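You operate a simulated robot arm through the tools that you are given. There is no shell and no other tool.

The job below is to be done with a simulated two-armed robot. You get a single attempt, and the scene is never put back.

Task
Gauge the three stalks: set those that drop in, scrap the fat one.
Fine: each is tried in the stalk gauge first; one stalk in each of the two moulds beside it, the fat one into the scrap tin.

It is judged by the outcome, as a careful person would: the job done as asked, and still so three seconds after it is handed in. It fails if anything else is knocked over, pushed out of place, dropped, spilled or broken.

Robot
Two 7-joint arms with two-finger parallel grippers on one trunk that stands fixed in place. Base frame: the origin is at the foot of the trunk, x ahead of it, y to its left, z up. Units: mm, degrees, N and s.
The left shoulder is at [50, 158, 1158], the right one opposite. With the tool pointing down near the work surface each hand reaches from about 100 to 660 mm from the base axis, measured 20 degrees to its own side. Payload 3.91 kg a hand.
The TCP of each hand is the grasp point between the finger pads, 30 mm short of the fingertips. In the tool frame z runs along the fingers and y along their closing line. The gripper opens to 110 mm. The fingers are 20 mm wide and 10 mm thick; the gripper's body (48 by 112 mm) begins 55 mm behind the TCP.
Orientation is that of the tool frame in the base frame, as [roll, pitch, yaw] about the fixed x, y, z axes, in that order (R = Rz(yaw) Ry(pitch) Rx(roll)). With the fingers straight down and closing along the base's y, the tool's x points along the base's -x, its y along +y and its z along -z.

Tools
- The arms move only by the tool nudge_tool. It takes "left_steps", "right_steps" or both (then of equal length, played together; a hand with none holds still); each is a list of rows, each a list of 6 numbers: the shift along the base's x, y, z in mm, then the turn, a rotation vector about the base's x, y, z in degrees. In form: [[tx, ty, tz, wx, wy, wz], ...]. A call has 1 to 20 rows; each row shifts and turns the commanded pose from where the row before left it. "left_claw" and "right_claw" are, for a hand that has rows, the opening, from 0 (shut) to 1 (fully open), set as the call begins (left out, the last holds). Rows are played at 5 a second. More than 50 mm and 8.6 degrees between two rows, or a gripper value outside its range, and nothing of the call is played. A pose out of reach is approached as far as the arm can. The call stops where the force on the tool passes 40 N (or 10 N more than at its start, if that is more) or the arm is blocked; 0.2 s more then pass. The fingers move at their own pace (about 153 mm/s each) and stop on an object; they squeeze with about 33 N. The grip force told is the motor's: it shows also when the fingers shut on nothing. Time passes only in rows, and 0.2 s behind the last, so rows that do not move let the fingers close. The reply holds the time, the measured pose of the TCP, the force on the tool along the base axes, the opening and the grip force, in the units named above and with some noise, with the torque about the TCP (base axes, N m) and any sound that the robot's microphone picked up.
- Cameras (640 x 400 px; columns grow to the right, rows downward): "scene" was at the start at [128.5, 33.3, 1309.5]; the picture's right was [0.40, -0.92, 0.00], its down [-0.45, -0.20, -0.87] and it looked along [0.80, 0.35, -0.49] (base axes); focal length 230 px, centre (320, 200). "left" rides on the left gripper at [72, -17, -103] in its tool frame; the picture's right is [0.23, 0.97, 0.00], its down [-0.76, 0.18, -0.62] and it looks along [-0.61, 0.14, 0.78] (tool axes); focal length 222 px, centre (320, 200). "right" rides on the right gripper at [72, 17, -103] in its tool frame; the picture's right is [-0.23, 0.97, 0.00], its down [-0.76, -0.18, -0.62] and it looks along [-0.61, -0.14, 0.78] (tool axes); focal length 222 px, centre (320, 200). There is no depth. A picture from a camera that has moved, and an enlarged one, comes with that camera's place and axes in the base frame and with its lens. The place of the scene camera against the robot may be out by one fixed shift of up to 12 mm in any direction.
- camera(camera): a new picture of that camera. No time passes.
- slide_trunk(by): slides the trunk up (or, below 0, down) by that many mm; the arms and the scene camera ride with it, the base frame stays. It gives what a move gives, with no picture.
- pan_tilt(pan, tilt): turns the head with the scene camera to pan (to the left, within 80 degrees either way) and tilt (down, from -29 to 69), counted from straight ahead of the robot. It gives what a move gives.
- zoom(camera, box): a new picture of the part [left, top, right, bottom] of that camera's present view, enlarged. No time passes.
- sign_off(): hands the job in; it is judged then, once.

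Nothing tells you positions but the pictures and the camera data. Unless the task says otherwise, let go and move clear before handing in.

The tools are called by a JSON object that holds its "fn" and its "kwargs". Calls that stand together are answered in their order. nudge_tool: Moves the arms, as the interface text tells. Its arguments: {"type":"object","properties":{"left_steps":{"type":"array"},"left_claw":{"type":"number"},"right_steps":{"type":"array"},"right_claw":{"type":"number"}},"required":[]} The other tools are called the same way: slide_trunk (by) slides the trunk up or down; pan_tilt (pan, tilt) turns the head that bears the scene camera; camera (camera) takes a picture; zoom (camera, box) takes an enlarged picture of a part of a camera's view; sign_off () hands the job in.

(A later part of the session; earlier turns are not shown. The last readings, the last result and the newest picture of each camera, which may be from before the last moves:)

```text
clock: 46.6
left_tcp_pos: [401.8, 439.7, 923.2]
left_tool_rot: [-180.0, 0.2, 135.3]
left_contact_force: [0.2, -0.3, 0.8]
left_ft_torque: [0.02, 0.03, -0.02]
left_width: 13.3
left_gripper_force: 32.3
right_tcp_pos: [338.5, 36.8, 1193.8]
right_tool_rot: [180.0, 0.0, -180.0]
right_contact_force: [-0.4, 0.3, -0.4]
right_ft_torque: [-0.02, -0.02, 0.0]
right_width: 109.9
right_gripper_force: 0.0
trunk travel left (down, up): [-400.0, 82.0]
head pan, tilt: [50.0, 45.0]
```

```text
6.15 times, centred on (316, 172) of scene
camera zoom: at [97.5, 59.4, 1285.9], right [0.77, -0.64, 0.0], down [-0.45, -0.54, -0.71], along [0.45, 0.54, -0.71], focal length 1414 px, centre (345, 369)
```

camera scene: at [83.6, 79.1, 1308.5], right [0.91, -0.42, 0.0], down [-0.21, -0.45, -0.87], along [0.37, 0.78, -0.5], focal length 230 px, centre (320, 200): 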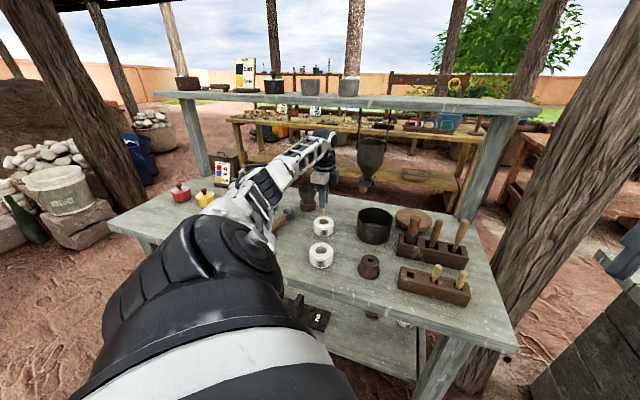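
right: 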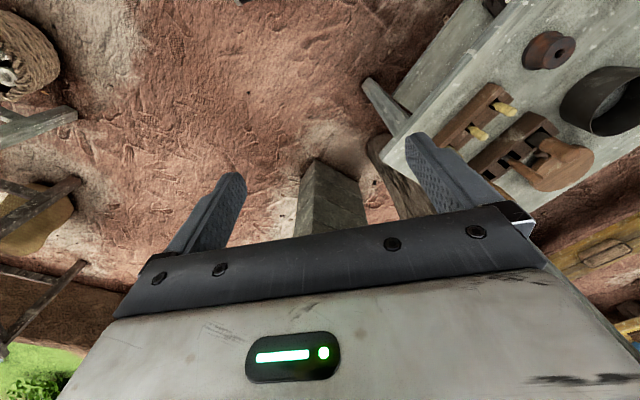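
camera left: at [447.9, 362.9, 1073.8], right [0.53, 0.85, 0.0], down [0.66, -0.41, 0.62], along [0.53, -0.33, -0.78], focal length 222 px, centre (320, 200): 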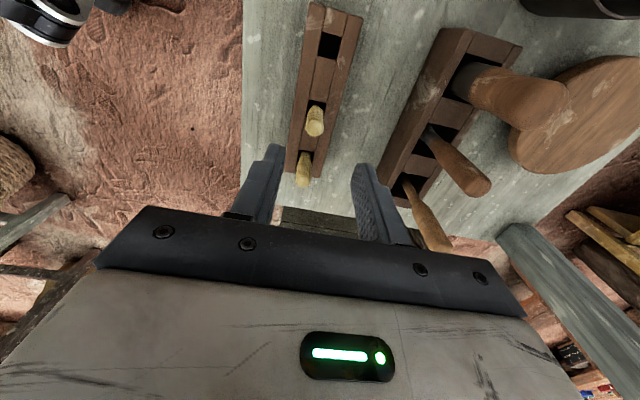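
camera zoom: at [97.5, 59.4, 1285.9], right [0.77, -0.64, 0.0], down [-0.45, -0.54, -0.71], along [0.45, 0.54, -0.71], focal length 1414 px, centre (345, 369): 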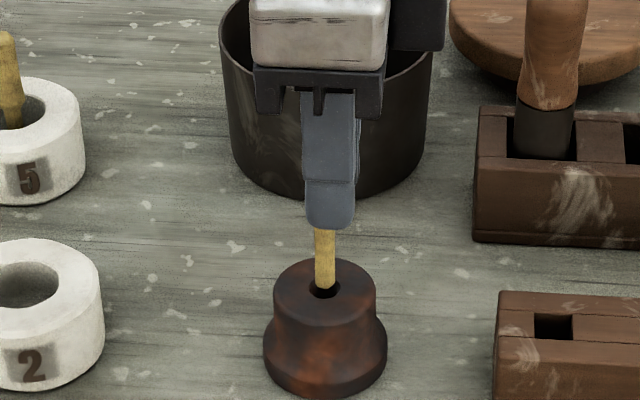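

Aligned. Lowering stalk B into the gauge.

{"fn": "nudge_tool", "kwargs": {"left_steps": [[0, 0, -4, 0, 0, 0], [0, 0, -4, 0, 0, 0], [0, 0, -4, 0, 0, 0], [0, 0, -4, 0, 0, 0], [0, 0, -4, 0, 0, 0], [0, 0, -4, 0, 0, 0], [0, 0, -4, 0, 0, 0], [0, 0, 0, 0, 0, 0]]}}

{"fn": "nudge_tool", "kwargs": {"left_steps": [[0, 0, -2, 0, 0, 0], [0, 0, -2, 0, 0, 0], [0, 0, -1, 0, 0, 0], [0, 0, 0, 0, 0, 0]]}}

{"fn": "zoom", "kwargs": {"camera": "left", "box": [240, 80, 400, 230]}}

{"fn": "zoom", "kwargs": {"camera": "scene", "box": [276, 140, 356, 205]}}

```text
clock: 48.5
left_tcp_pos: [401.8, 440.4, 895.5]
left_tool_rot: [180.0, 0.2, 135.1]
left_contact_force: [-0.4, -0.5, 0.6]
left_ft_torque: [0.0, -0.01, 0.0]
left_width: 13.7
left_gripper_force: 33.1
right_tcp_pos: [339.4, 37.3, 1193.4]
right_tool_rot: [-180.0, 0.0, -180.0]
right_contact_force: [0.4, 0.2, -0.2]
right_ft_torque: [-0.02, -0.01, 0.03]
right_width: 110.0
right_gripper_force: 0.0
trunk travel left (down, up): [-400.0, 82.0]
head pan, tilt: [50.0, 45.0]
```

```text
clock: 49.5
left_tcp_pos: [401.6, 440.1, 890.1]
left_tool_rot: [179.9, 0.1, 135.2]
left_contact_force: [0.1, -0.1, 5.0]
left_ft_torque: [0.02, 0.05, 0.03]
left_width: 13.3
left_gripper_force: 32.9
right_tcp_pos: [338.1, 37.0, 1192.5]
right_tool_rot: [-180.0, 0.0, 179.9]
right_contact_force: [-0.7, 0.0, 0.5]
right_ft_torque: [0.0, 0.02, 0.02]
right_width: 110.0
right_gripper_force: 0.0
trunk travel left (down, up): [-400.0, 82.0]
head pan, tilt: [50.0, 45.0]
```

```text
2.67 times, centred on (320, 155) of left
camera zoom: at [337.7, 480.2, 994.5], right [0.53, 0.85, 0.0], down [0.66, -0.41, 0.62], along [0.53, -0.33, -0.78], focal length 592 px, centre (320, 320)
```

zoom: 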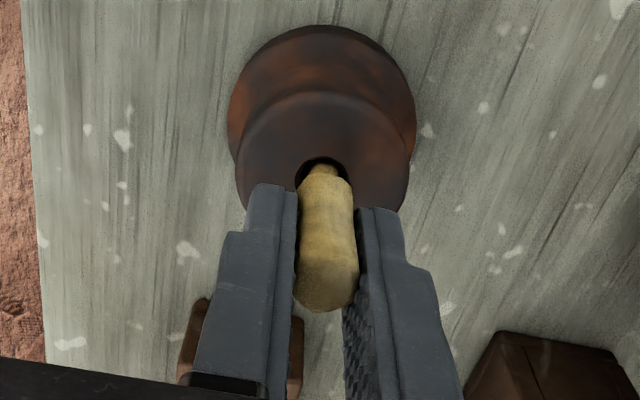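

```text
6.15 times, centred on (316, 172) of scene
camera zoom: at [97.2, 59.1, 1286.1], right [0.77, -0.64, 0.0], down [-0.45, -0.54, -0.71], along [0.45, 0.54, -0.71], focal length 1414 px, centre (345, 369)
```

zoom: 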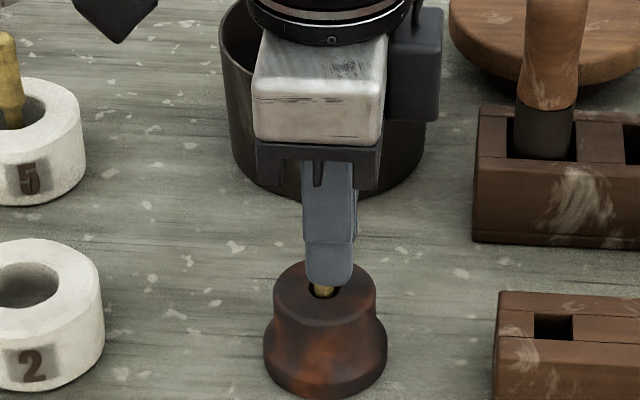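

Stalk B also went fully into the gauge, so it fits. Lifting it out and carrying it to mould 2.

{"fn": "nudge_tool", "kwargs": {"left_steps": [[0, 0, 4, 0, 0, 0], [0, 0, 8, 0, 0, 0], [0, 0, 12, 0, 0, 0], [0, 0, 15, 0, 0, 0], [0, 0, 15, 0, 0, 0], [0, 0, 12, 0, 0, 0], [-26.4, 24.7, 0, 0, 0, 0], [-26.4, 24.7, 0, 0, 0, 0], [-26.3, 24.7, 0, 0, 0, 0], [-26.3, 24.8, 0, 0, 0, 0], [0, 0, -12, 0, 0, 0], [0, 0, -12, 0, 0, 0], [0, 0, 0, 0, 0, 0], [0, 0, 0, 0, 0, 0]]}}

{"fn": "zoom", "kwargs": {"camera": "left", "box": [240, 80, 400, 230]}}

{"fn": "zoom", "kwargs": {"camera": "scene", "box": [236, 150, 306, 210]}}

{"fn": "camera", "kwargs": {"camera": "scene"}}

```text
clock: 52.5
left_tcp_pos: [298.8, 539.0, 930.1]
left_tool_rot: [180.0, 0.2, 135.2]
left_contact_force: [-1.3, -0.2, -0.1]
left_ft_torque: [0.0, 0.02, -0.01]
left_width: 13.2
left_gripper_force: 33.2
right_tcp_pos: [338.2, 36.7, 1193.5]
right_tool_rot: [-179.9, -0.1, 179.9]
right_contact_force: [-0.2, -0.6, 0.3]
right_ft_torque: [0.01, 0.01, -0.03]
right_width: 109.9
right_gripper_force: 0.0
trunk travel left (down, up): [-400.0, 82.0]
head pan, tilt: [50.0, 45.0]
```

```text
2.67 times, centred on (320, 155) of left
camera zoom: at [234.7, 578.0, 1034.3], right [0.53, 0.85, 0.0], down [0.66, -0.41, 0.62], along [0.53, -0.33, -0.78], focal length 592 px, centre (320, 320)
```

zoom: 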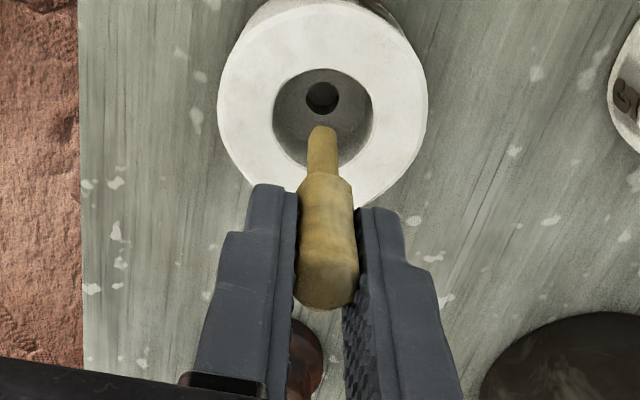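

```text
6.67 times, centred on (271, 180) of scene
camera zoom: at [97.6, 59.4, 1285.9], right [0.77, -0.64, 0.0], down [-0.45, -0.54, -0.71], along [0.45, 0.54, -0.71], focal length 1532 px, centre (647, 333)
```

zoom: 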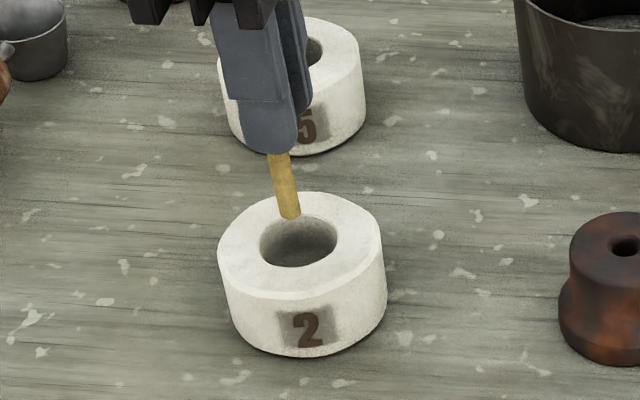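

```text
taken
camera scene: at [97.6, 59.4, 1285.9], right [0.77, -0.64, 0.0], down [-0.45, -0.54, -0.71], along [0.45, 0.54, -0.71], focal length 230 px, centre (320, 200)
```

scene: 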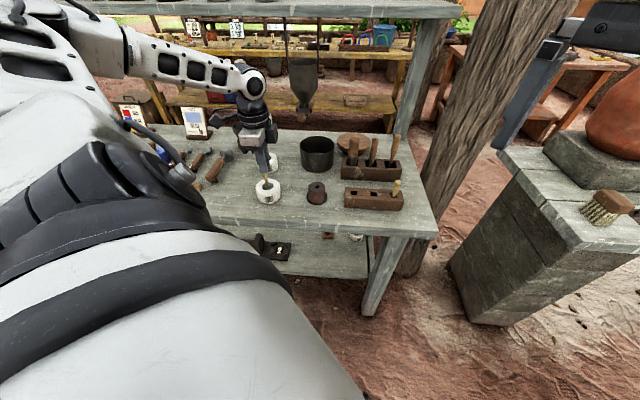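

Over mould 2. I'll lower into the wide well first, staying above the socket, then do the fine alignment as I did before.

{"fn": "nudge_tool", "kwargs": {"left_steps": [[0, 0, -8, 0, 0, 0], [0, 0, -8, 0, 0, 0], [0, 0, -7, 0, 0, 0], [0, 0, 0, 0, 0, 0], [0, 0, 0, 0, 0, 0]]}}

{"fn": "zoom", "kwargs": {"camera": "left", "box": [280, 95, 360, 160]}}

{"fn": "zoom", "kwargs": {"camera": "scene", "box": [252, 165, 287, 195]}}

```text
clock: 53.6
left_tcp_pos: [297.6, 539.2, 907.1]
left_tool_rot: [-180.0, 0.1, 135.2]
left_contact_force: [0.0, 0.4, 0.1]
left_ft_torque: [-0.02, 0.03, 0.0]
left_width: 13.1
left_gripper_force: 33.1
right_tcp_pos: [340.1, 37.2, 1193.1]
right_tool_rot: [179.9, 0.0, 180.0]
right_contact_force: [0.1, 0.5, -0.8]
right_ft_torque: [0.0, 0.02, 0.02]
right_width: 110.0
right_gripper_force: 0.1
trunk travel left (down, up): [-400.0, 82.0]
head pan, tilt: [50.0, 45.0]
```

```text
6.15 times, centred on (320, 128) of left
camera zoom: at [233.7, 578.8, 1011.4], right [0.53, 0.85, 0.0], down [0.66, -0.41, 0.62], along [0.53, -0.33, -0.78], focal length 1367 px, centre (320, 646)
```

zoom: 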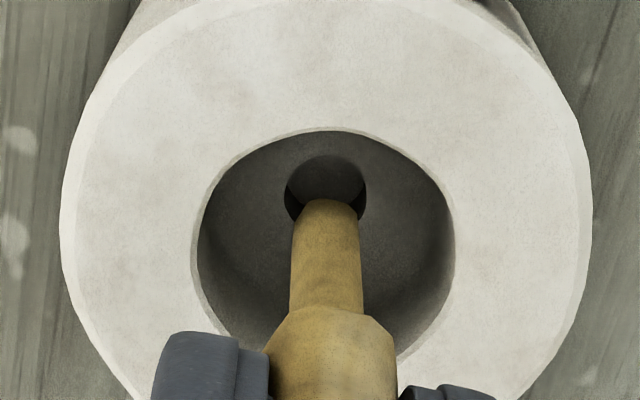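

```text
13.33 times, centred on (270, 180) of scene
camera zoom: at [97.5, 59.4, 1285.9], right [0.77, -0.64, 0.0], down [-0.45, -0.54, -0.71], along [0.45, 0.54, -0.71], focal length 3063 px, centre (993, 467)
```

zoom: 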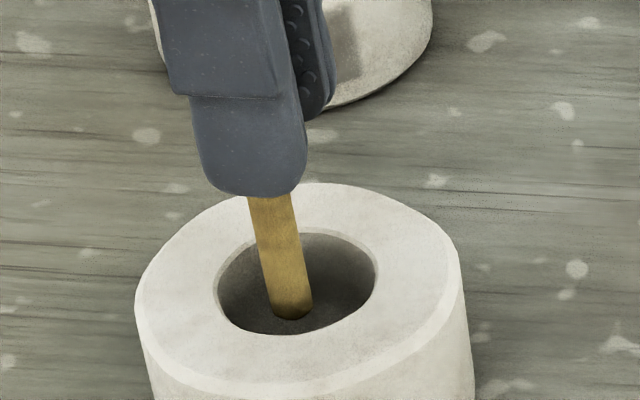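

The stalk is nearly concentric. The remaining uncertainty is height, so I'll lower 6 mm more, to just above the socket, and look again.

{"fn": "nudge_tool", "kwargs": {"left_steps": [[0, 0, -3, 0, 0, 0], [0, 0, -3, 0, 0, 0], [0, 0, 0, 0, 0, 0], [0, 0, 0, 0, 0, 0]]}}

{"fn": "zoom", "kwargs": {"camera": "left", "box": [290, 110, 350, 158]}}

{"fn": "pan_tilt", "kwargs": {"pan": 66, "tilt": 55}}

{"fn": "camera", "kwargs": {"camera": "scene"}}

```text
clock: 54.6
left_tcp_pos: [297.4, 539.2, 902.1]
left_tool_rot: [-180.0, 0.1, 135.1]
left_contact_force: [0.6, 0.0, -0.3]
left_ft_torque: [0.02, -0.02, 0.02]
left_width: 13.4
left_gripper_force: 32.6
right_tcp_pos: [339.6, 36.8, 1193.2]
right_tool_rot: [-179.9, 0.0, 179.9]
right_contact_force: [0.1, 0.4, 0.2]
right_ft_torque: [0.01, -0.01, 0.02]
right_width: 110.1
right_gripper_force: 0.0
trunk travel left (down, up): [-400.0, 82.0]
head pan, tilt: [50.0, 45.0]
```

```text
8.33 times, centred on (320, 134) of left
camera zoom: at [233.6, 578.5, 1006.0], right [0.53, 0.85, 0.0], down [0.66, -0.41, 0.62], along [0.53, -0.33, -0.78], focal length 1851 px, centre (320, 750)
```

zoom: 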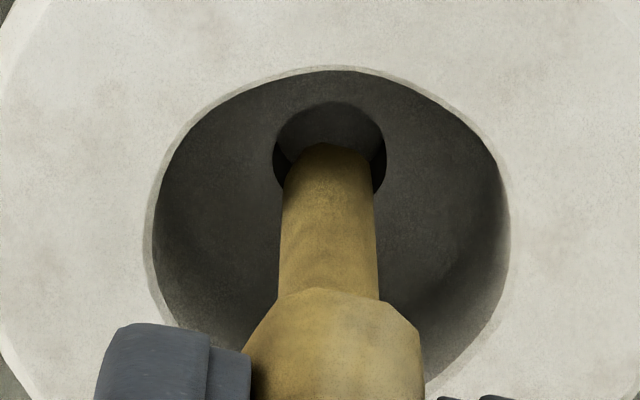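

```text
clock: 55.4
left_tcp_pos: [296.9, 538.3, 902.5]
left_tool_rot: [180.0, 0.1, 135.2]
left_contact_force: [0.6, -0.9, -0.3]
left_ft_torque: [-0.01, 0.02, 0.03]
left_width: 13.6
left_gripper_force: 33.0
right_tcp_pos: [339.8, 37.3, 1192.8]
right_tool_rot: [180.0, 0.0, 179.9]
right_contact_force: [-0.2, 0.4, 0.1]
right_ft_torque: [0.0, -0.03, 0.01]
right_width: 110.1
right_gripper_force: 0.1
trunk travel left (down, up): [-400.0, 82.0]
head pan, tilt: [66.0, 55.0]
```

```text
taken
camera scene: at [74.7, 63.0, 1272.5], right [0.91, -0.41, 0.0], down [-0.33, -0.75, -0.57], along [0.23, 0.52, -0.82], focal length 230 px, centre (320, 200)
```

scene: 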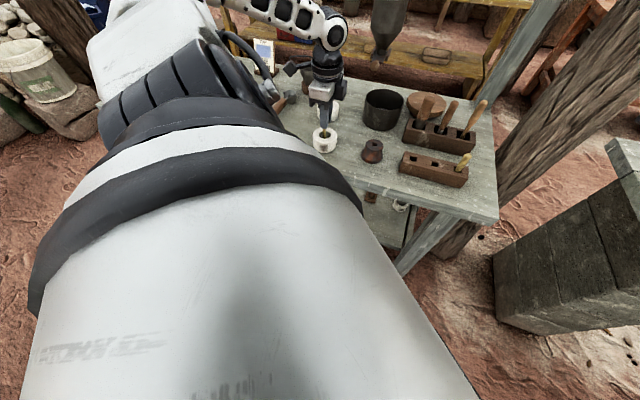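

{"fn": "zoom", "kwargs": {"camera": "scene", "box": [306, 118, 346, 156]}}

```text
10.53 times, centred on (326, 137) of scene
camera zoom: at [74.7, 63.0, 1272.5], right [0.91, -0.41, 0.0], down [-0.33, -0.75, -0.57], along [0.23, 0.52, -0.82], focal length 2418 px, centre (257, 863)
```

zoom: 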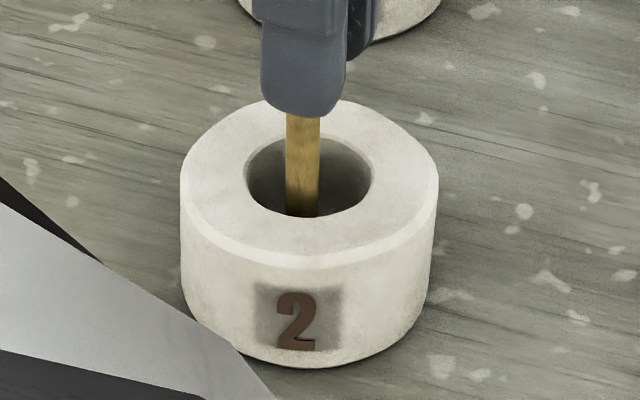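

Both views now agree that the shaft is about 1–1.5 mm to the left of the socket. Correcting and lowering slowly.

{"fn": "nudge_tool", "kwargs": {"left_steps": [[0.9, -0.9, 0, 0, 0, 0], [0, 0, -2, 0, 0, 0], [0, 0, -2, 0, 0, 0], [0, 0, -2, 0, 0, 0], [0, 0, 0, 0, 0, 0]]}}

{"fn": "zoom", "kwargs": {"camera": "left", "box": [290, 110, 350, 158]}}

{"fn": "zoom", "kwargs": {"camera": "scene", "box": [306, 118, 346, 156]}}

```text
clock: 56.6
left_tcp_pos: [296.1, 538.2, 896.2]
left_tool_rot: [-180.0, 0.0, 135.2]
left_contact_force: [0.2, 1.1, -0.2]
left_ft_torque: [0.01, -0.02, -0.02]
left_width: 13.3
left_gripper_force: 32.8
right_tcp_pos: [338.9, 38.3, 1193.2]
right_tool_rot: [-179.9, 0.0, -180.0]
right_contact_force: [0.3, 0.3, -0.9]
right_ft_torque: [0.01, -0.05, 0.03]
right_width: 110.1
right_gripper_force: 0.1
trunk travel left (down, up): [-400.0, 82.0]
head pan, tilt: [66.0, 55.0]
```

```text
8.33 times, centred on (320, 134) of left
camera zoom: at [233.9, 577.6, 1000.3], right [0.53, 0.85, 0.0], down [0.66, -0.41, 0.62], along [0.53, -0.33, -0.78], focal length 1851 px, centre (320, 750)
```

zoom: 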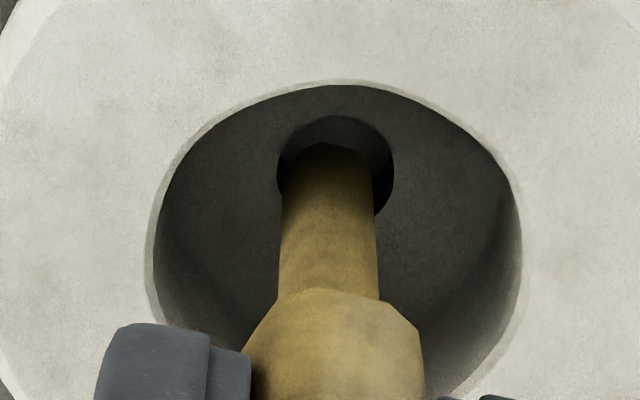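

```text
10.53 times, centred on (326, 137) of scene
camera zoom: at [74.6, 63.0, 1272.5], right [0.91, -0.41, 0.0], down [-0.33, -0.75, -0.57], along [0.23, 0.52, -0.82], focal length 2418 px, centre (257, 863)
```

zoom: 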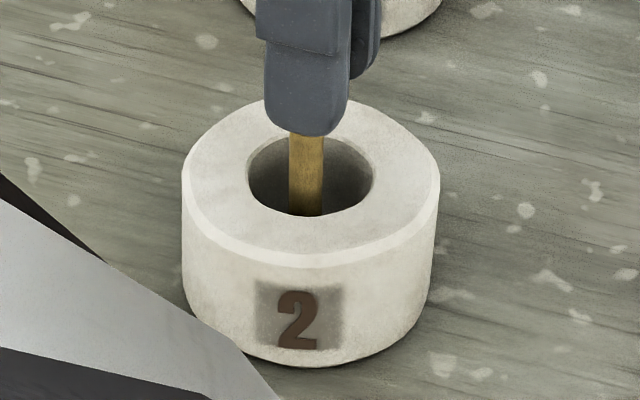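

{"fn": "nudge_tool", "kwargs": {"left_steps": [[0.8, 0, 0, 0, 0, 0], [0, 0, -2, 0, 0, 0], [0, 0, -2, 0, 0, 0], [0, 0, -1, 0, 0, 0], [0, 0, 0, 0, 0, 0]]}}

{"fn": "zoom", "kwargs": {"camera": "left", "box": [290, 110, 350, 158]}}

{"fn": "zoom", "kwargs": {"camera": "scene", "box": [306, 118, 346, 156]}}

```text
clock: 57.8
left_tcp_pos: [298.0, 538.3, 892.8]
left_tool_rot: [180.0, 0.2, 135.3]
left_contact_force: [-0.4, 0.2, -0.7]
left_ft_torque: [0.0, 0.03, 0.0]
left_width: 13.6
left_gripper_force: 33.4
right_tcp_pos: [339.7, 38.0, 1192.7]
right_tool_rot: [-179.9, 0.0, 180.0]
right_contact_force: [-0.6, -1.0, 0.1]
right_ft_torque: [0.01, 0.0, 0.02]
right_width: 110.1
right_gripper_force: 0.1
trunk travel left (down, up): [-400.0, 82.0]
head pan, tilt: [66.0, 55.0]
```

```text
8.33 times, centred on (320, 134) of left
camera zoom: at [234.8, 578.5, 995.5], right [0.53, 0.85, 0.0], down [0.66, -0.41, 0.62], along [0.53, -0.33, -0.78], focal length 1851 px, centre (320, 750)
```

zoom: 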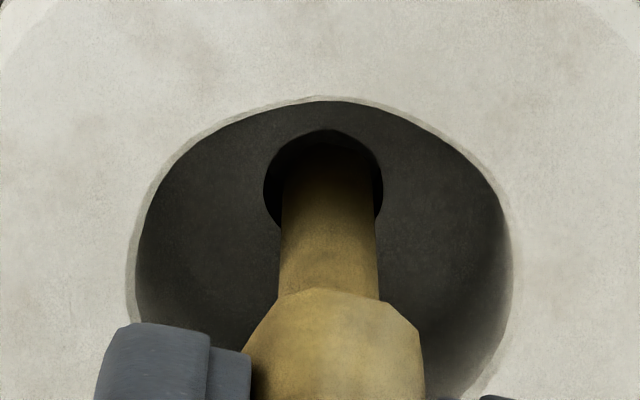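

```text
10.53 times, centred on (326, 137) of scene
camera zoom: at [74.6, 63.0, 1272.5], right [0.91, -0.41, 0.0], down [-0.33, -0.75, -0.57], along [0.23, 0.52, -0.82], focal length 2418 px, centre (257, 863)
```

zoom: 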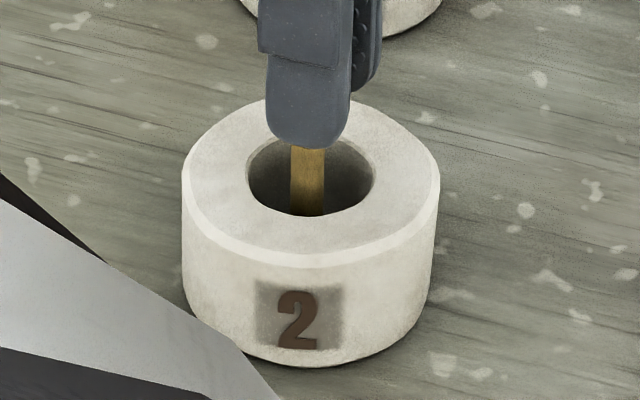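

{"fn": "nudge_tool", "kwargs": {"left_steps": [[0, -0.7, 0, 0, 0, 0], [0, 0, -2, 0, 0, 0], [0, 0, -2, 0, 0, 0], [0, 0, 0, 0, 0, 0]]}}

{"fn": "zoom", "kwargs": {"camera": "left", "box": [290, 110, 350, 158]}}

{"fn": "zoom", "kwargs": {"camera": "scene", "box": [306, 118, 346, 156]}}

```text
clock: 58.8
left_tcp_pos: [298.0, 536.9, 886.9]
left_tool_rot: [180.0, 0.1, 135.3]
left_contact_force: [-0.5, 0.3, -0.3]
left_ft_torque: [0.02, 0.01, -0.01]
left_width: 13.5
left_gripper_force: 33.2
right_tcp_pos: [339.0, 37.6, 1192.5]
right_tool_rot: [-180.0, 0.1, 180.0]
right_contact_force: [-0.4, 0.3, 0.1]
right_ft_torque: [-0.01, -0.03, 0.03]
right_width: 110.3
right_gripper_force: 0.1
trunk travel left (down, up): [-400.0, 82.0]
head pan, tilt: [66.0, 55.0]
```

```text
8.33 times, centred on (320, 134) of left
camera zoom: at [234.6, 577.6, 991.8], right [0.53, 0.85, 0.0], down [0.67, -0.41, 0.62], along [0.53, -0.33, -0.78], focal length 1851 px, centre (320, 750)
```

zoom: 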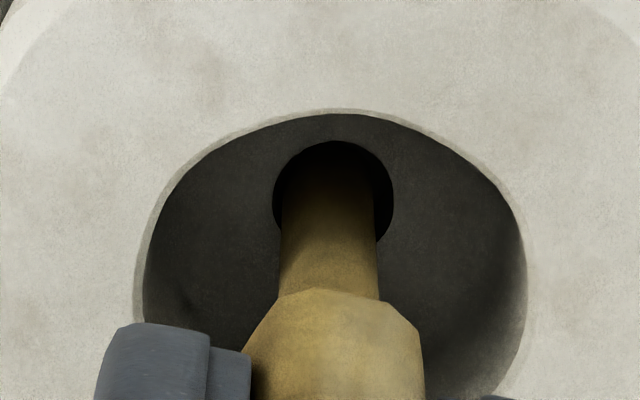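

```text
10.53 times, centred on (326, 137) of scene
camera zoom: at [74.6, 63.0, 1272.5], right [0.91, -0.41, 0.0], down [-0.33, -0.75, -0.57], along [0.23, 0.52, -0.82], focal length 2418 px, centre (257, 863)
```

zoom: 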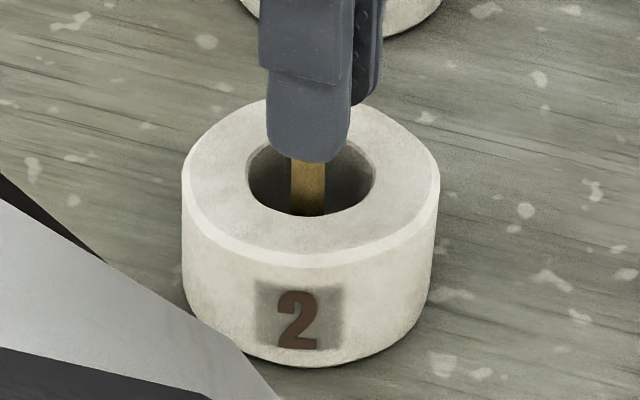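

The shaft end has gone into the socket with no contact. Continuing down until it rests.

{"fn": "nudge_tool", "kwargs": {"left_steps": [[0, 0, -2, 0, 0, 0], [0, 0, -2, 0, 0, 0], [0, 0, -1, 0, 0, 0], [0, 0, 0, 0, 0, 0]]}}

{"fn": "nudge_tool", "kwargs": {"left_steps": [[0, 0, -1, 0, 0, 0], [0, 0, -1, 0, 0, 0], [0, 0, 0, 0, 0, 0]]}}

{"fn": "zoom", "kwargs": {"camera": "left", "box": [290, 110, 350, 158]}}

{"fn": "zoom", "kwargs": {"camera": "scene", "box": [306, 118, 346, 156]}}

```text
clock: 59.8
left_tcp_pos: [299.6, 536.6, 883.2]
left_tool_rot: [-180.0, 0.1, 135.3]
left_contact_force: [-0.9, 0.2, -0.3]
left_ft_torque: [0.01, -0.01, 0.04]
left_width: 13.4
left_gripper_force: 33.9
right_tcp_pos: [341.0, 38.3, 1191.9]
right_tool_rot: [180.0, -0.1, -179.9]
right_contact_force: [-0.9, 0.4, 0.6]
right_ft_torque: [0.0, 0.01, 0.0]
right_width: 110.1
right_gripper_force: 0.0
trunk travel left (down, up): [-400.0, 82.0]
head pan, tilt: [66.0, 55.0]
```

```text
clock: 60.6
left_tcp_pos: [299.1, 537.1, 881.9]
left_tool_rot: [179.9, 0.1, 135.2]
left_contact_force: [-0.6, -0.3, 5.5]
left_ft_torque: [-0.06, 0.01, -0.03]
left_width: 13.3
left_gripper_force: 33.1
right_tcp_pos: [338.8, 37.2, 1192.9]
right_tool_rot: [-180.0, 0.0, -180.0]
right_contact_force: [0.7, -1.4, 0.0]
right_ft_torque: [0.06, 0.0, 0.02]
right_width: 109.8
right_gripper_force: 0.1
trunk travel left (down, up): [-400.0, 82.0]
head pan, tilt: [66.0, 55.0]
```

```text
8.33 times, centred on (320, 134) of left
camera zoom: at [235.0, 577.1, 985.8], right [0.53, 0.85, 0.0], down [0.66, -0.41, 0.62], along [0.53, -0.33, -0.78], focal length 1851 px, centre (320, 750)
```

zoom: 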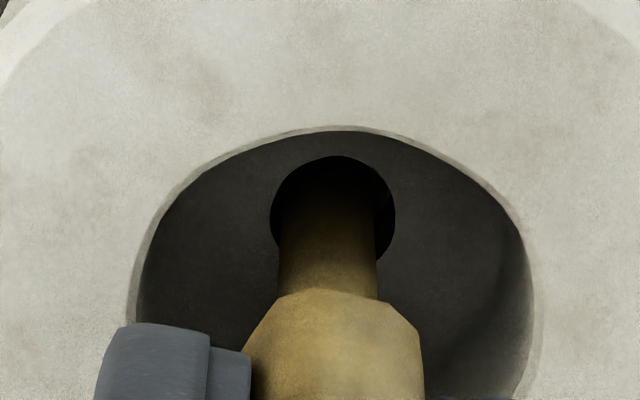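

```text
10.53 times, centred on (326, 137) of scene
camera zoom: at [74.3, 62.4, 1272.7], right [0.91, -0.41, 0.0], down [-0.33, -0.75, -0.57], along [0.23, 0.52, -0.82], focal length 2418 px, centre (257, 863)
```

zoom: 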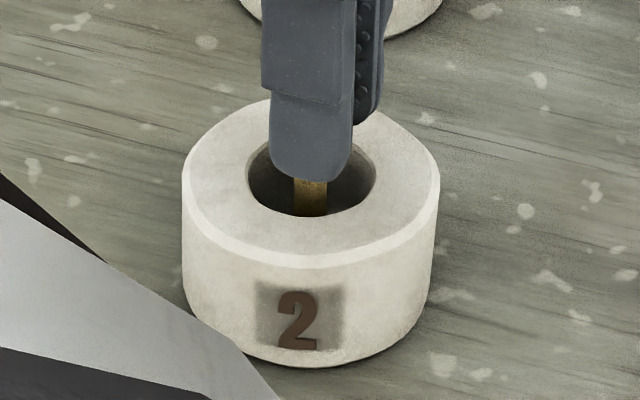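

Resting on the socket floor, 5.5 N, at the same depth as mould 5. Easing off, releasing and rising.

{"fn": "nudge_tool", "kwargs": {"left_steps": [[0, 0, 1, 0, 0, 0], [0, 0, 0, 0, 0, 0]]}}

{"fn": "nudge_tool", "kwargs": {"left_steps": [[0, 0, 0, 0, 0, 0], [0, 0, 0, 0, 0, 0], [0, 0, 0, 0, 0, 0]], "left_claw": 0.4}}

{"fn": "nudge_tool", "kwargs": {"left_steps": [[0, 0, 5, 0, 0, 0], [0, 0, 10, 0, 0, 0], [0, 0, 20, 0, 0, 0], [0, 0, 30, 0, 0, 0], [0, 0, 30, 0, 0, 0], [0, 0, 0, 0, 0, 0]]}}

{"fn": "camera", "kwargs": {"camera": "left"}}

{"fn": "zoom", "kwargs": {"camera": "scene", "box": [300, 90, 360, 156]}}

```text
clock: 61.2
left_tcp_pos: [299.2, 538.3, 882.7]
left_tool_rot: [-179.9, 0.2, 135.2]
left_contact_force: [0.6, -1.4, 3.9]
left_ft_torque: [-0.1, -0.08, 0.03]
left_width: 13.2
left_gripper_force: 33.3
right_tcp_pos: [338.8, 36.3, 1192.9]
right_tool_rot: [180.0, 0.0, 180.0]
right_contact_force: [0.2, 0.9, -0.5]
right_ft_torque: [0.0, -0.01, 0.02]
right_width: 109.8
right_gripper_force: 0.0
trunk travel left (down, up): [-400.0, 82.0]
head pan, tilt: [66.0, 55.0]
```

```text
clock: 62.0
left_tcp_pos: [298.8, 537.2, 881.7]
left_tool_rot: [180.0, 0.1, 135.2]
left_contact_force: [0.5, 0.0, -0.3]
left_ft_torque: [-0.01, -0.01, 0.0]
left_width: 44.0
left_gripper_force: 0.0
right_tcp_pos: [338.9, 37.8, 1192.9]
right_tool_rot: [179.9, 0.0, 180.0]
right_contact_force: [-0.3, 0.0, -0.2]
right_ft_torque: [0.01, -0.02, -0.01]
right_width: 110.0
right_gripper_force: 0.2
trunk travel left (down, up): [-400.0, 82.0]
head pan, tilt: [66.0, 55.0]
```

```text
clock: 63.4
left_tcp_pos: [299.5, 538.4, 979.2]
left_tool_rot: [-180.0, 0.0, 135.2]
left_contact_force: [-0.3, 0.1, -0.4]
left_ft_torque: [-0.01, 0.02, 0.02]
left_width: 44.5
left_gripper_force: 0.1
right_tcp_pos: [338.9, 36.7, 1192.8]
right_tool_rot: [-180.0, 0.0, -180.0]
right_contact_force: [-1.2, -1.4, 0.0]
right_ft_torque: [0.01, -0.02, 0.03]
right_width: 109.9
right_gripper_force: 0.0
trunk travel left (down, up): [-400.0, 82.0]
head pan, tilt: [66.0, 55.0]
```

```text
taken
camera left: at [235.6, 577.0, 1082.8], right [0.53, 0.85, 0.0], down [0.66, -0.41, 0.62], along [0.53, -0.33, -0.78], focal length 222 px, centre (320, 200)
```

left: 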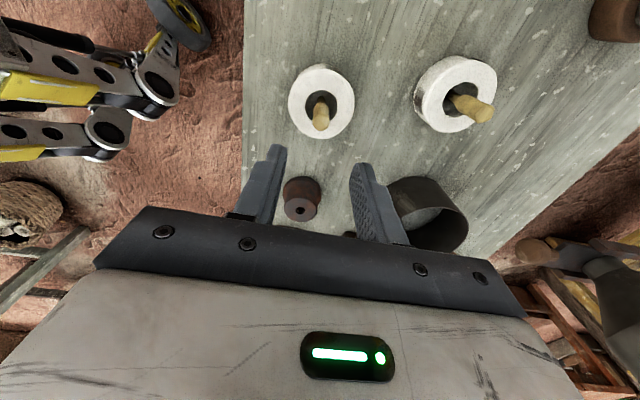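

```text
6.06 times, centred on (330, 123) of scene
camera zoom: at [74.6, 63.1, 1272.5], right [0.91, -0.41, 0.0], down [-0.33, -0.75, -0.57], along [0.23, 0.52, -0.82], focal length 1392 px, centre (259, 667)
```

zoom: 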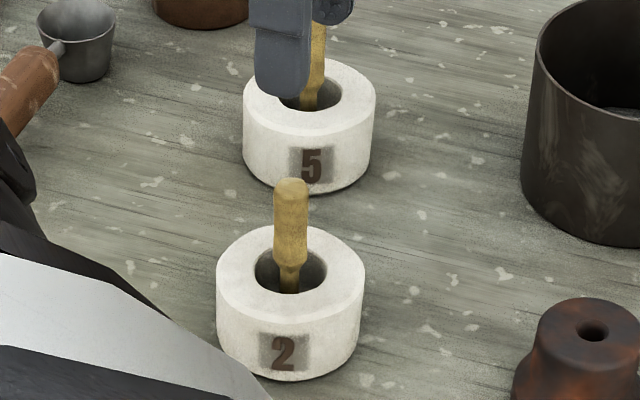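

Both good stalks stand upright in moulds 5 and 2. Now the last stalk (C, right end of the rack).

{"fn": "pan_tilt", "kwargs": {"pan": 45, "tilt": 45}}

{"fn": "nudge_tool", "kwargs": {"left_steps": [[30.9, -32.1, 0, 0, 0, 0], [30.9, -32.1, 0, 0, 0, 0], [30.9, -32.1, 0, 0, 0, 0], [30.9, -32.1, 0, 0, 0, 0], [30.9, -32.1, 0, 0, 0, 0], [30.9, -32.1, 0, 0, 0, 0], [30.9, -32.1, 0, 0, 0, 0], [30.9, -32.1, -8, 0, 0, 0], [0, 0, 0, 0, 0, 0], [0, 0, 0, 0, 0, 0]], "left_claw": 0.42}}

{"fn": "zoom", "kwargs": {"camera": "left", "box": [240, 80, 400, 180]}}

{"fn": "camera", "kwargs": {"camera": "scene"}}

```text
clock: 64.3
left_tcp_pos: [298.1, 536.5, 979.6]
left_tool_rot: [-180.0, 0.1, 135.2]
left_contact_force: [0.4, -0.6, 0.4]
left_ft_torque: [0.03, 0.0, 0.0]
left_width: 44.1
left_gripper_force: 0.0
right_tcp_pos: [339.7, 36.6, 1192.0]
right_tool_rot: [180.0, 0.0, -179.9]
right_contact_force: [0.3, 0.1, 0.7]
right_ft_torque: [-0.03, 0.02, 0.01]
right_width: 110.0
right_gripper_force: 0.2
trunk travel left (down, up): [-400.0, 82.0]
head pan, tilt: [45.0, 45.0]
```

```text
clock: 66.5
left_tcp_pos: [546.5, 281.8, 968.5]
left_tool_rot: [179.9, 0.1, 135.2]
left_contact_force: [-0.4, 0.7, 0.4]
left_ft_torque: [-0.02, -0.01, 0.0]
left_width: 46.1
left_gripper_force: 0.1
right_tcp_pos: [339.4, 38.1, 1192.7]
right_tool_rot: [180.0, 0.1, 179.9]
right_contact_force: [0.5, 0.0, 0.6]
right_ft_torque: [0.03, 0.01, -0.01]
right_width: 110.3
right_gripper_force: 0.1
trunk travel left (down, up): [-400.0, 82.0]
head pan, tilt: [45.0, 45.0]
```

```text
4.00 times, centred on (320, 130) of left
camera zoom: at [481.5, 321.2, 1072.9], right [0.53, 0.85, 0.0], down [0.66, -0.41, 0.62], along [0.53, -0.33, -0.78], focal length 888 px, centre (320, 480)
```

zoom: 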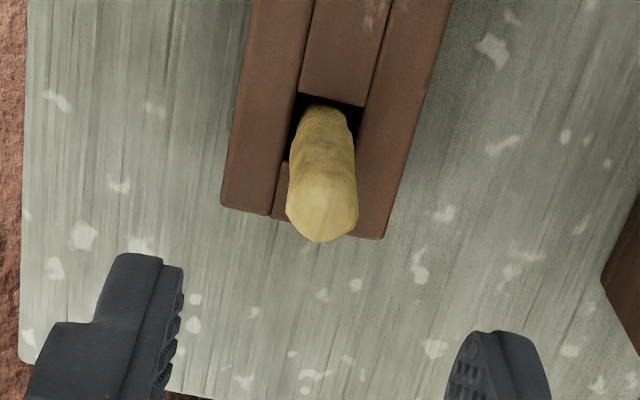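

```text
taken
camera scene: at [102.8, 54.7, 1285.9], right [0.71, -0.71, 0.0], down [-0.5, -0.5, -0.71], along [0.5, 0.5, -0.71], focal length 230 px, centre (320, 200)
```

scene: 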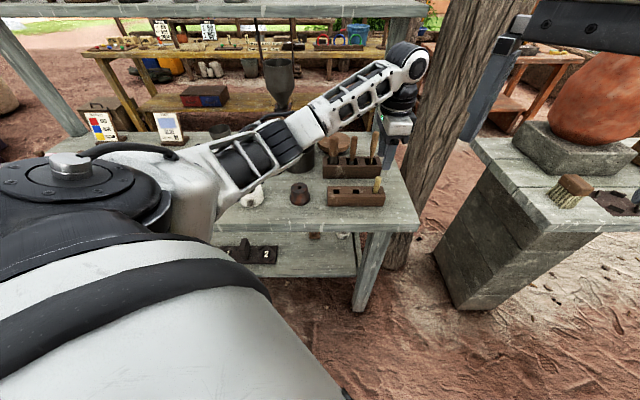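

Stalk C is centred under the hand. Descending to grip it.

{"fn": "nudge_tool", "kwargs": {"left_steps": [[-0.5, -0.5, -10, 0, 0, 0], [0, 0, -25, 0, 0, 0], [0, 0, -22, 0, 0, 0], [0, 0, -15, 0, 0, 0], [0, 0, -8, 0, 0, 0], [0, 0, -3, 0, 0, 0], [0, 0, 0, 0, 0, 0]]}}

{"fn": "zoom", "kwargs": {"camera": "left", "box": [240, 80, 400, 230]}}

{"fn": "zoom", "kwargs": {"camera": "scene", "box": [310, 120, 430, 220]}}

```text
clock: 68.1
left_tcp_pos: [546.4, 280.5, 885.2]
left_tool_rot: [-180.0, 0.2, 135.2]
left_contact_force: [1.2, 0.1, -0.5]
left_ft_torque: [0.02, 0.0, -0.01]
left_width: 46.1
left_gripper_force: 0.1
right_tcp_pos: [339.5, 38.2, 1193.2]
right_tool_rot: [-180.0, 0.1, -179.9]
right_contact_force: [0.6, 0.1, -0.2]
right_ft_torque: [-0.01, 0.02, -0.03]
right_width: 110.1
right_gripper_force: 0.0
trunk travel left (down, up): [-400.0, 82.0]
head pan, tilt: [45.0, 45.0]
```

```text
2.67 times, centred on (320, 155) of left
camera zoom: at [481.7, 320.6, 989.4], right [0.53, 0.85, 0.0], down [0.66, -0.41, 0.62], along [0.53, -0.33, -0.78], focal length 592 px, centre (320, 320)
```

zoom: 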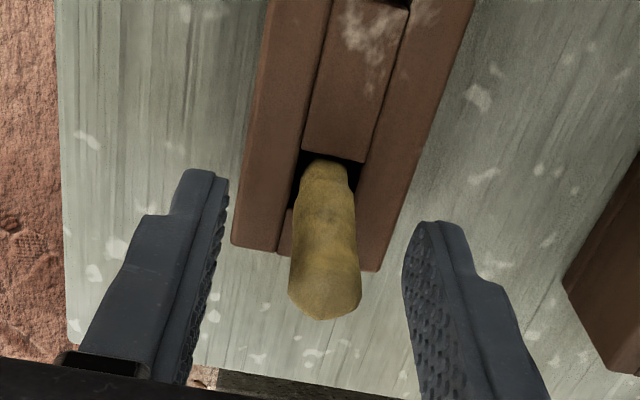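

```text
4.00 times, centred on (370, 170) of scene
camera zoom: at [102.8, 54.6, 1285.9], right [0.71, -0.71, 0.0], down [-0.5, -0.5, -0.71], along [0.5, 0.5, -0.71], focal length 919 px, centre (120, 320)
```

zoom: 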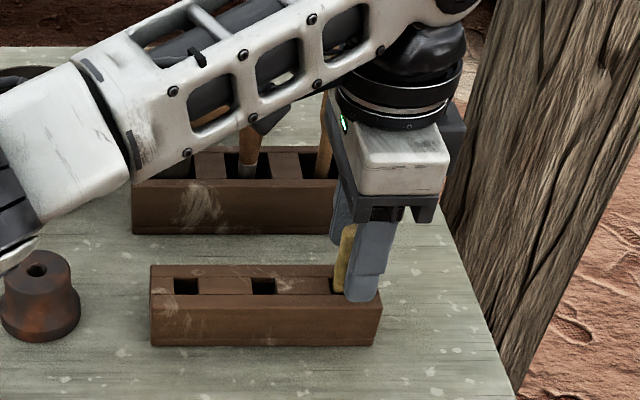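

{"fn": "nudge_tool", "kwargs": {"left_steps": [[0, 0, 0, 0, 0, 0], [0, 0, 0, 0, 0, 0], [0, 0, 0, 0, 0, 0], [0, 0, 0, 0, 0, 0]], "left_claw": 0.0}}

{"fn": "nudge_tool", "kwargs": {"left_steps": [[0, 0, 4, 0, 0, 0], [0, 0, 8, 0, 0, 0], [0, 0, 12, 0, 0, 0], [0, 0, 15, 0, 0, 0], [0, 0, 15, 0, 0, 0], [0, 0, 18, 0, 0, 0], [0, 0, 0, 0, 0, 0]]}}

{"fn": "zoom", "kwargs": {"camera": "left", "box": [240, 80, 400, 230]}}

{"fn": "zoom", "kwargs": {"camera": "scene", "box": [310, 120, 430, 220]}}

```text
clock: 69.1
left_tcp_pos: [544.6, 280.4, 884.8]
left_tool_rot: [-180.0, 0.1, 135.2]
left_contact_force: [-0.2, 0.3, 0.5]
left_ft_torque: [-0.01, 0.04, -0.05]
left_width: 13.7
left_gripper_force: 33.1
right_tcp_pos: [341.6, 37.6, 1193.1]
right_tool_rot: [-180.0, 0.0, 180.0]
right_contact_force: [-0.1, 0.5, -0.8]
right_ft_torque: [0.02, -0.01, 0.01]
right_width: 110.4
right_gripper_force: 0.0
trunk travel left (down, up): [-400.0, 82.0]
head pan, tilt: [45.0, 45.0]
```

```text
clock: 70.7
left_tcp_pos: [544.4, 280.4, 957.6]
left_tool_rot: [-180.0, 0.0, 135.2]
left_contact_force: [0.2, 0.6, 0.2]
left_ft_torque: [0.0, 0.02, 0.01]
left_width: 13.4
left_gripper_force: 32.2
right_tcp_pos: [337.9, 36.5, 1192.1]
right_tool_rot: [180.0, 0.0, 180.0]
right_contact_force: [-0.5, 0.2, 0.3]
right_ft_torque: [0.04, 0.01, -0.02]
right_width: 109.7
right_gripper_force: 0.0
trunk travel left (down, up): [-400.0, 82.0]
head pan, tilt: [45.0, 45.0]
```

```text
2.67 times, centred on (320, 155) of left
camera zoom: at [480.7, 321.0, 1061.3], right [0.53, 0.85, 0.0], down [0.66, -0.41, 0.62], along [0.53, -0.33, -0.78], focal length 592 px, centre (320, 320)
```

zoom: 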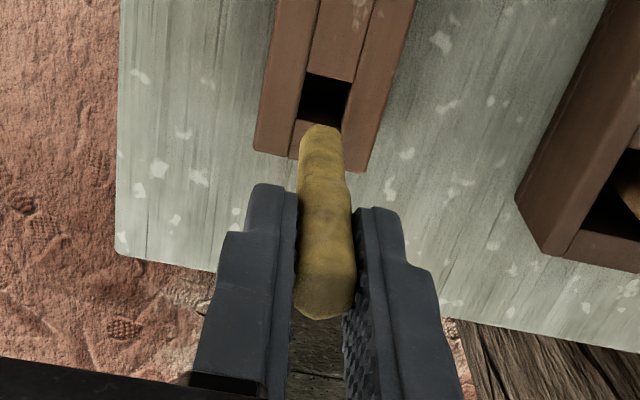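

```text
4.00 times, centred on (370, 170) of scene
camera zoom: at [102.8, 54.7, 1285.9], right [0.71, -0.71, 0.0], down [-0.5, -0.5, -0.71], along [0.5, 0.5, -0.71], focal length 919 px, centre (120, 320)
```

zoom: 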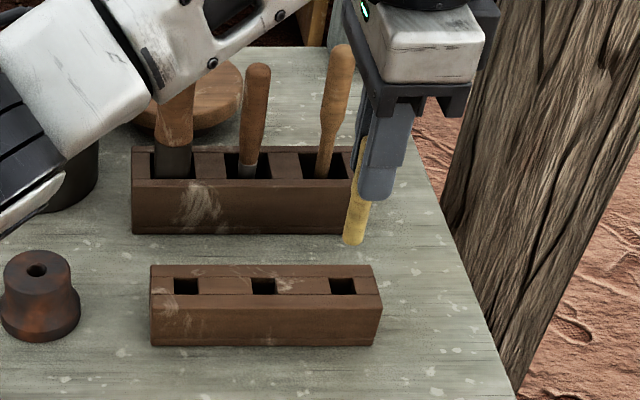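

Stalk C's shaft is visibly thick (about 13 mm against 9.5 mm). I'll still try it in the gauge as asked, so carrying it there.

{"fn": "nudge_tool", "kwargs": {"left_steps": [[-28.6, 31.8, 2, 0, 0, 0], [-28.6, 31.8, 0, 0, 0, 0], [-28.6, 31.8, 0, 0, 0, 0], [-28.5, 31.7, 0, 0, 0, 0], [-28.5, 31.7, 0, 0, 0, 0], [0, 0, -12, 0, 0, 0], [0, 0, -12, 0, 0, 0], [0, 0, 0, 0, 0, 0], [0, 0, 0, 0, 0, 0]]}}

{"fn": "zoom", "kwargs": {"camera": "left", "box": [240, 80, 400, 230]}}

{"fn": "camera", "kwargs": {"camera": "scene"}}

{"fn": "zoom", "kwargs": {"camera": "scene", "box": [260, 145, 340, 210]}}

```text
clock: 72.7
left_tcp_pos: [401.9, 437.8, 934.2]
left_tool_rot: [179.9, 0.1, 135.3]
left_contact_force: [0.5, 0.2, 0.7]
left_ft_torque: [-0.01, -0.01, 0.0]
left_width: 13.7
left_gripper_force: 33.2
right_tcp_pos: [338.9, 37.9, 1191.4]
right_tool_rot: [-180.0, -0.1, 179.9]
right_contact_force: [0.1, 0.2, -0.4]
right_ft_torque: [0.0, -0.01, -0.02]
right_width: 110.0
right_gripper_force: 0.0
trunk travel left (down, up): [-400.0, 82.0]
head pan, tilt: [45.0, 45.0]
```

```text
2.67 times, centred on (320, 155) of left
camera zoom: at [338.6, 478.6, 1038.9], right [0.53, 0.85, 0.0], down [0.66, -0.41, 0.62], along [0.53, -0.33, -0.78], focal length 592 px, centre (320, 320)
```

zoom: 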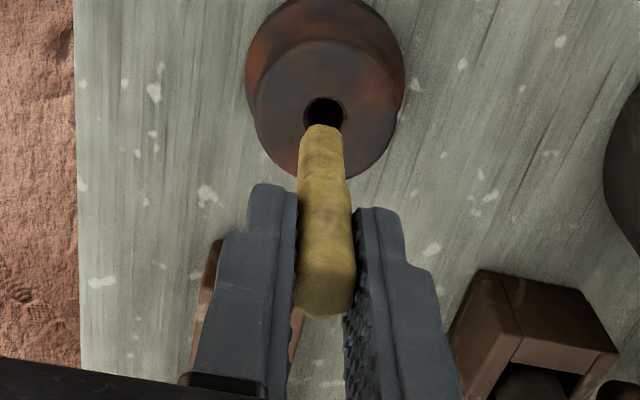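

```text
taken
camera scene: at [102.8, 54.6, 1285.9], right [0.71, -0.71, 0.0], down [-0.5, -0.5, -0.71], along [0.5, 0.5, -0.71], focal length 230 px, centre (320, 200)
```

scene: 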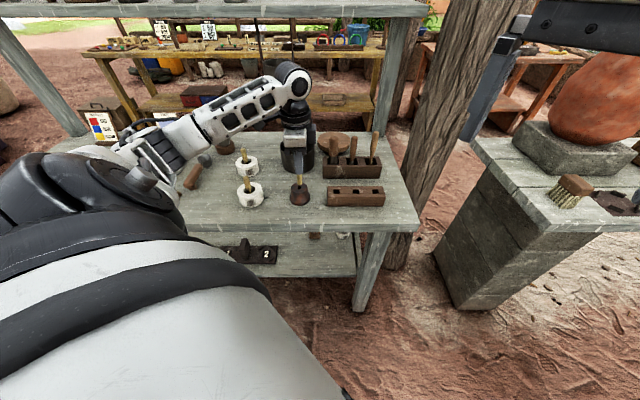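

```text
6.15 times, centred on (300, 178) of scene
camera zoom: at [102.8, 54.6, 1285.9], right [0.71, -0.71, 0.0], down [-0.5, -0.5, -0.71], along [0.5, 0.5, -0.71], focal length 1414 px, centre (443, 338)
```

zoom: 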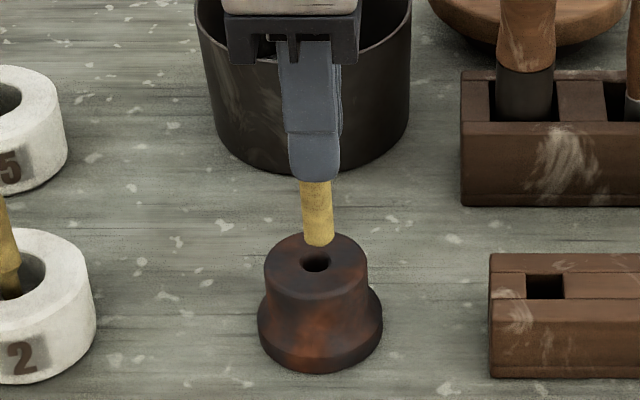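

The end of C looks slightly wider than the hole. I'll centre it (1.8 mm correction) and lower gently to test.

{"fn": "nudge_tool", "kwargs": {"left_steps": [[-1.1, 1.5, -4, 0, 0, 0], [0, 0, -4, 0, 0, 0], [0, 0, 0, 0, 0, 0], [0, 0, 0, 0, 0, 0]]}}

{"fn": "zoom", "kwargs": {"camera": "left", "box": [280, 85, 360, 150]}}

{"fn": "zoom", "kwargs": {"camera": "scene", "box": [280, 160, 320, 195]}}

```text
clock: 73.7
left_tcp_pos: [401.1, 441.0, 926.9]
left_tool_rot: [-180.0, 0.2, 135.2]
left_contact_force: [0.2, -0.1, -1.0]
left_ft_torque: [0.02, 0.01, 0.03]
left_width: 13.4
left_gripper_force: 32.8
right_tcp_pos: [338.8, 37.1, 1192.1]
right_tool_rot: [-180.0, 0.1, -179.9]
right_contact_force: [0.0, 0.1, -0.7]
right_ft_torque: [-0.01, -0.01, -0.03]
right_width: 109.9
right_gripper_force: 0.1
trunk travel left (down, up): [-400.0, 82.0]
head pan, tilt: [45.0, 45.0]
```

```text
6.15 times, centred on (320, 118) of left
camera zoom: at [337.8, 479.8, 1031.6], right [0.53, 0.85, 0.0], down [0.66, -0.41, 0.62], along [0.53, -0.33, -0.78], focal length 1367 px, centre (320, 708)
```

zoom: 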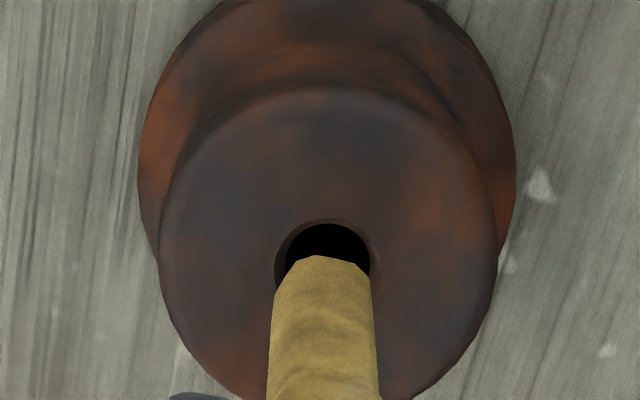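

```text
11.43 times, centred on (300, 178) of scene
camera zoom: at [102.8, 54.6, 1285.9], right [0.71, -0.71, 0.0], down [-0.5, -0.5, -0.71], along [0.5, 0.5, -0.71], focal length 2626 px, centre (549, 457)
```

zoom: 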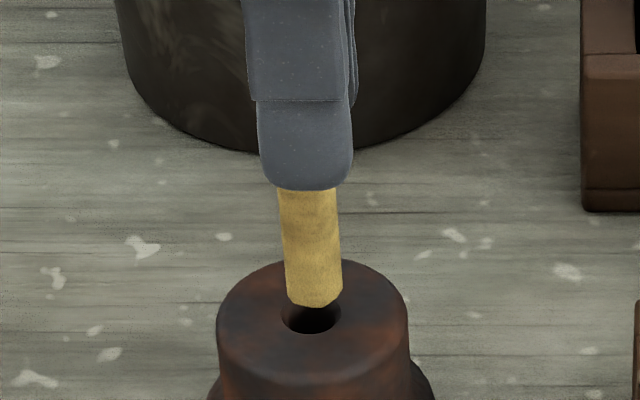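

{"fn": "nudge_tool", "kwargs": {"left_steps": [[-0.1, 1.2, 0, 0, 0, 0], [0, 0, -1.5, 0, 0, 0], [0, 0, -1.5, 0, 0, 0], [0, 0, -1.5, 0, 0, 0], [0, 0, 0, 0, 0, 0]]}}

{"fn": "zoom", "kwargs": {"camera": "left", "box": [280, 85, 360, 150]}}

{"fn": "zoom", "kwargs": {"camera": "scene", "box": [280, 160, 320, 195]}}

```text
clock: 74.9
left_tcp_pos: [401.3, 442.1, 923.8]
left_tool_rot: [-179.9, 0.2, 135.2]
left_contact_force: [-0.8, -0.5, -0.3]
left_ft_torque: [0.0, -0.02, 0.01]
left_width: 13.5
left_gripper_force: 33.1
right_tcp_pos: [339.8, 37.9, 1192.6]
right_tool_rot: [-180.0, 0.0, -180.0]
right_contact_force: [-0.4, -0.5, -0.6]
right_ft_torque: [0.02, 0.0, 0.01]
right_width: 109.7
right_gripper_force: 0.1
trunk travel left (down, up): [-400.0, 82.0]
head pan, tilt: [45.0, 45.0]
```

```text
6.15 times, centred on (320, 118) of left
camera zoom: at [337.4, 481.1, 1027.2], right [0.53, 0.85, 0.0], down [0.67, -0.41, 0.62], along [0.53, -0.33, -0.78], focal length 1367 px, centre (320, 708)
```

zoom: 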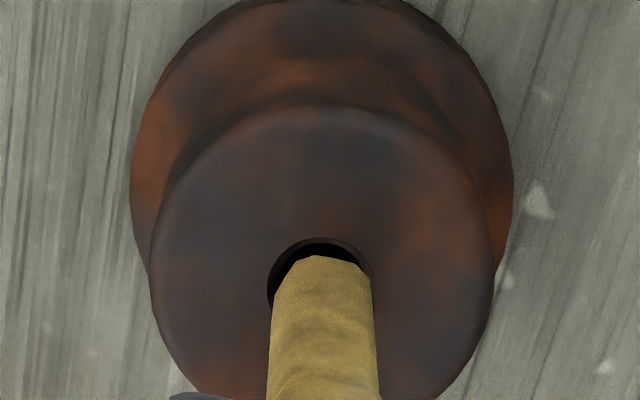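

```text
11.43 times, centred on (300, 178) of scene
camera zoom: at [102.8, 54.6, 1285.9], right [0.71, -0.71, 0.0], down [-0.5, -0.5, -0.71], along [0.5, 0.5, -0.71], focal length 2626 px, centre (549, 457)
```

zoom: 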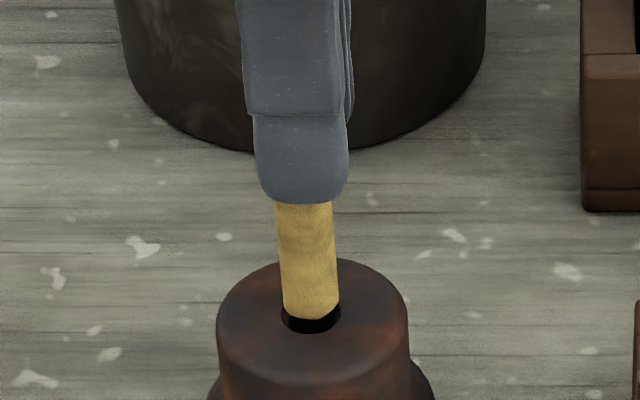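

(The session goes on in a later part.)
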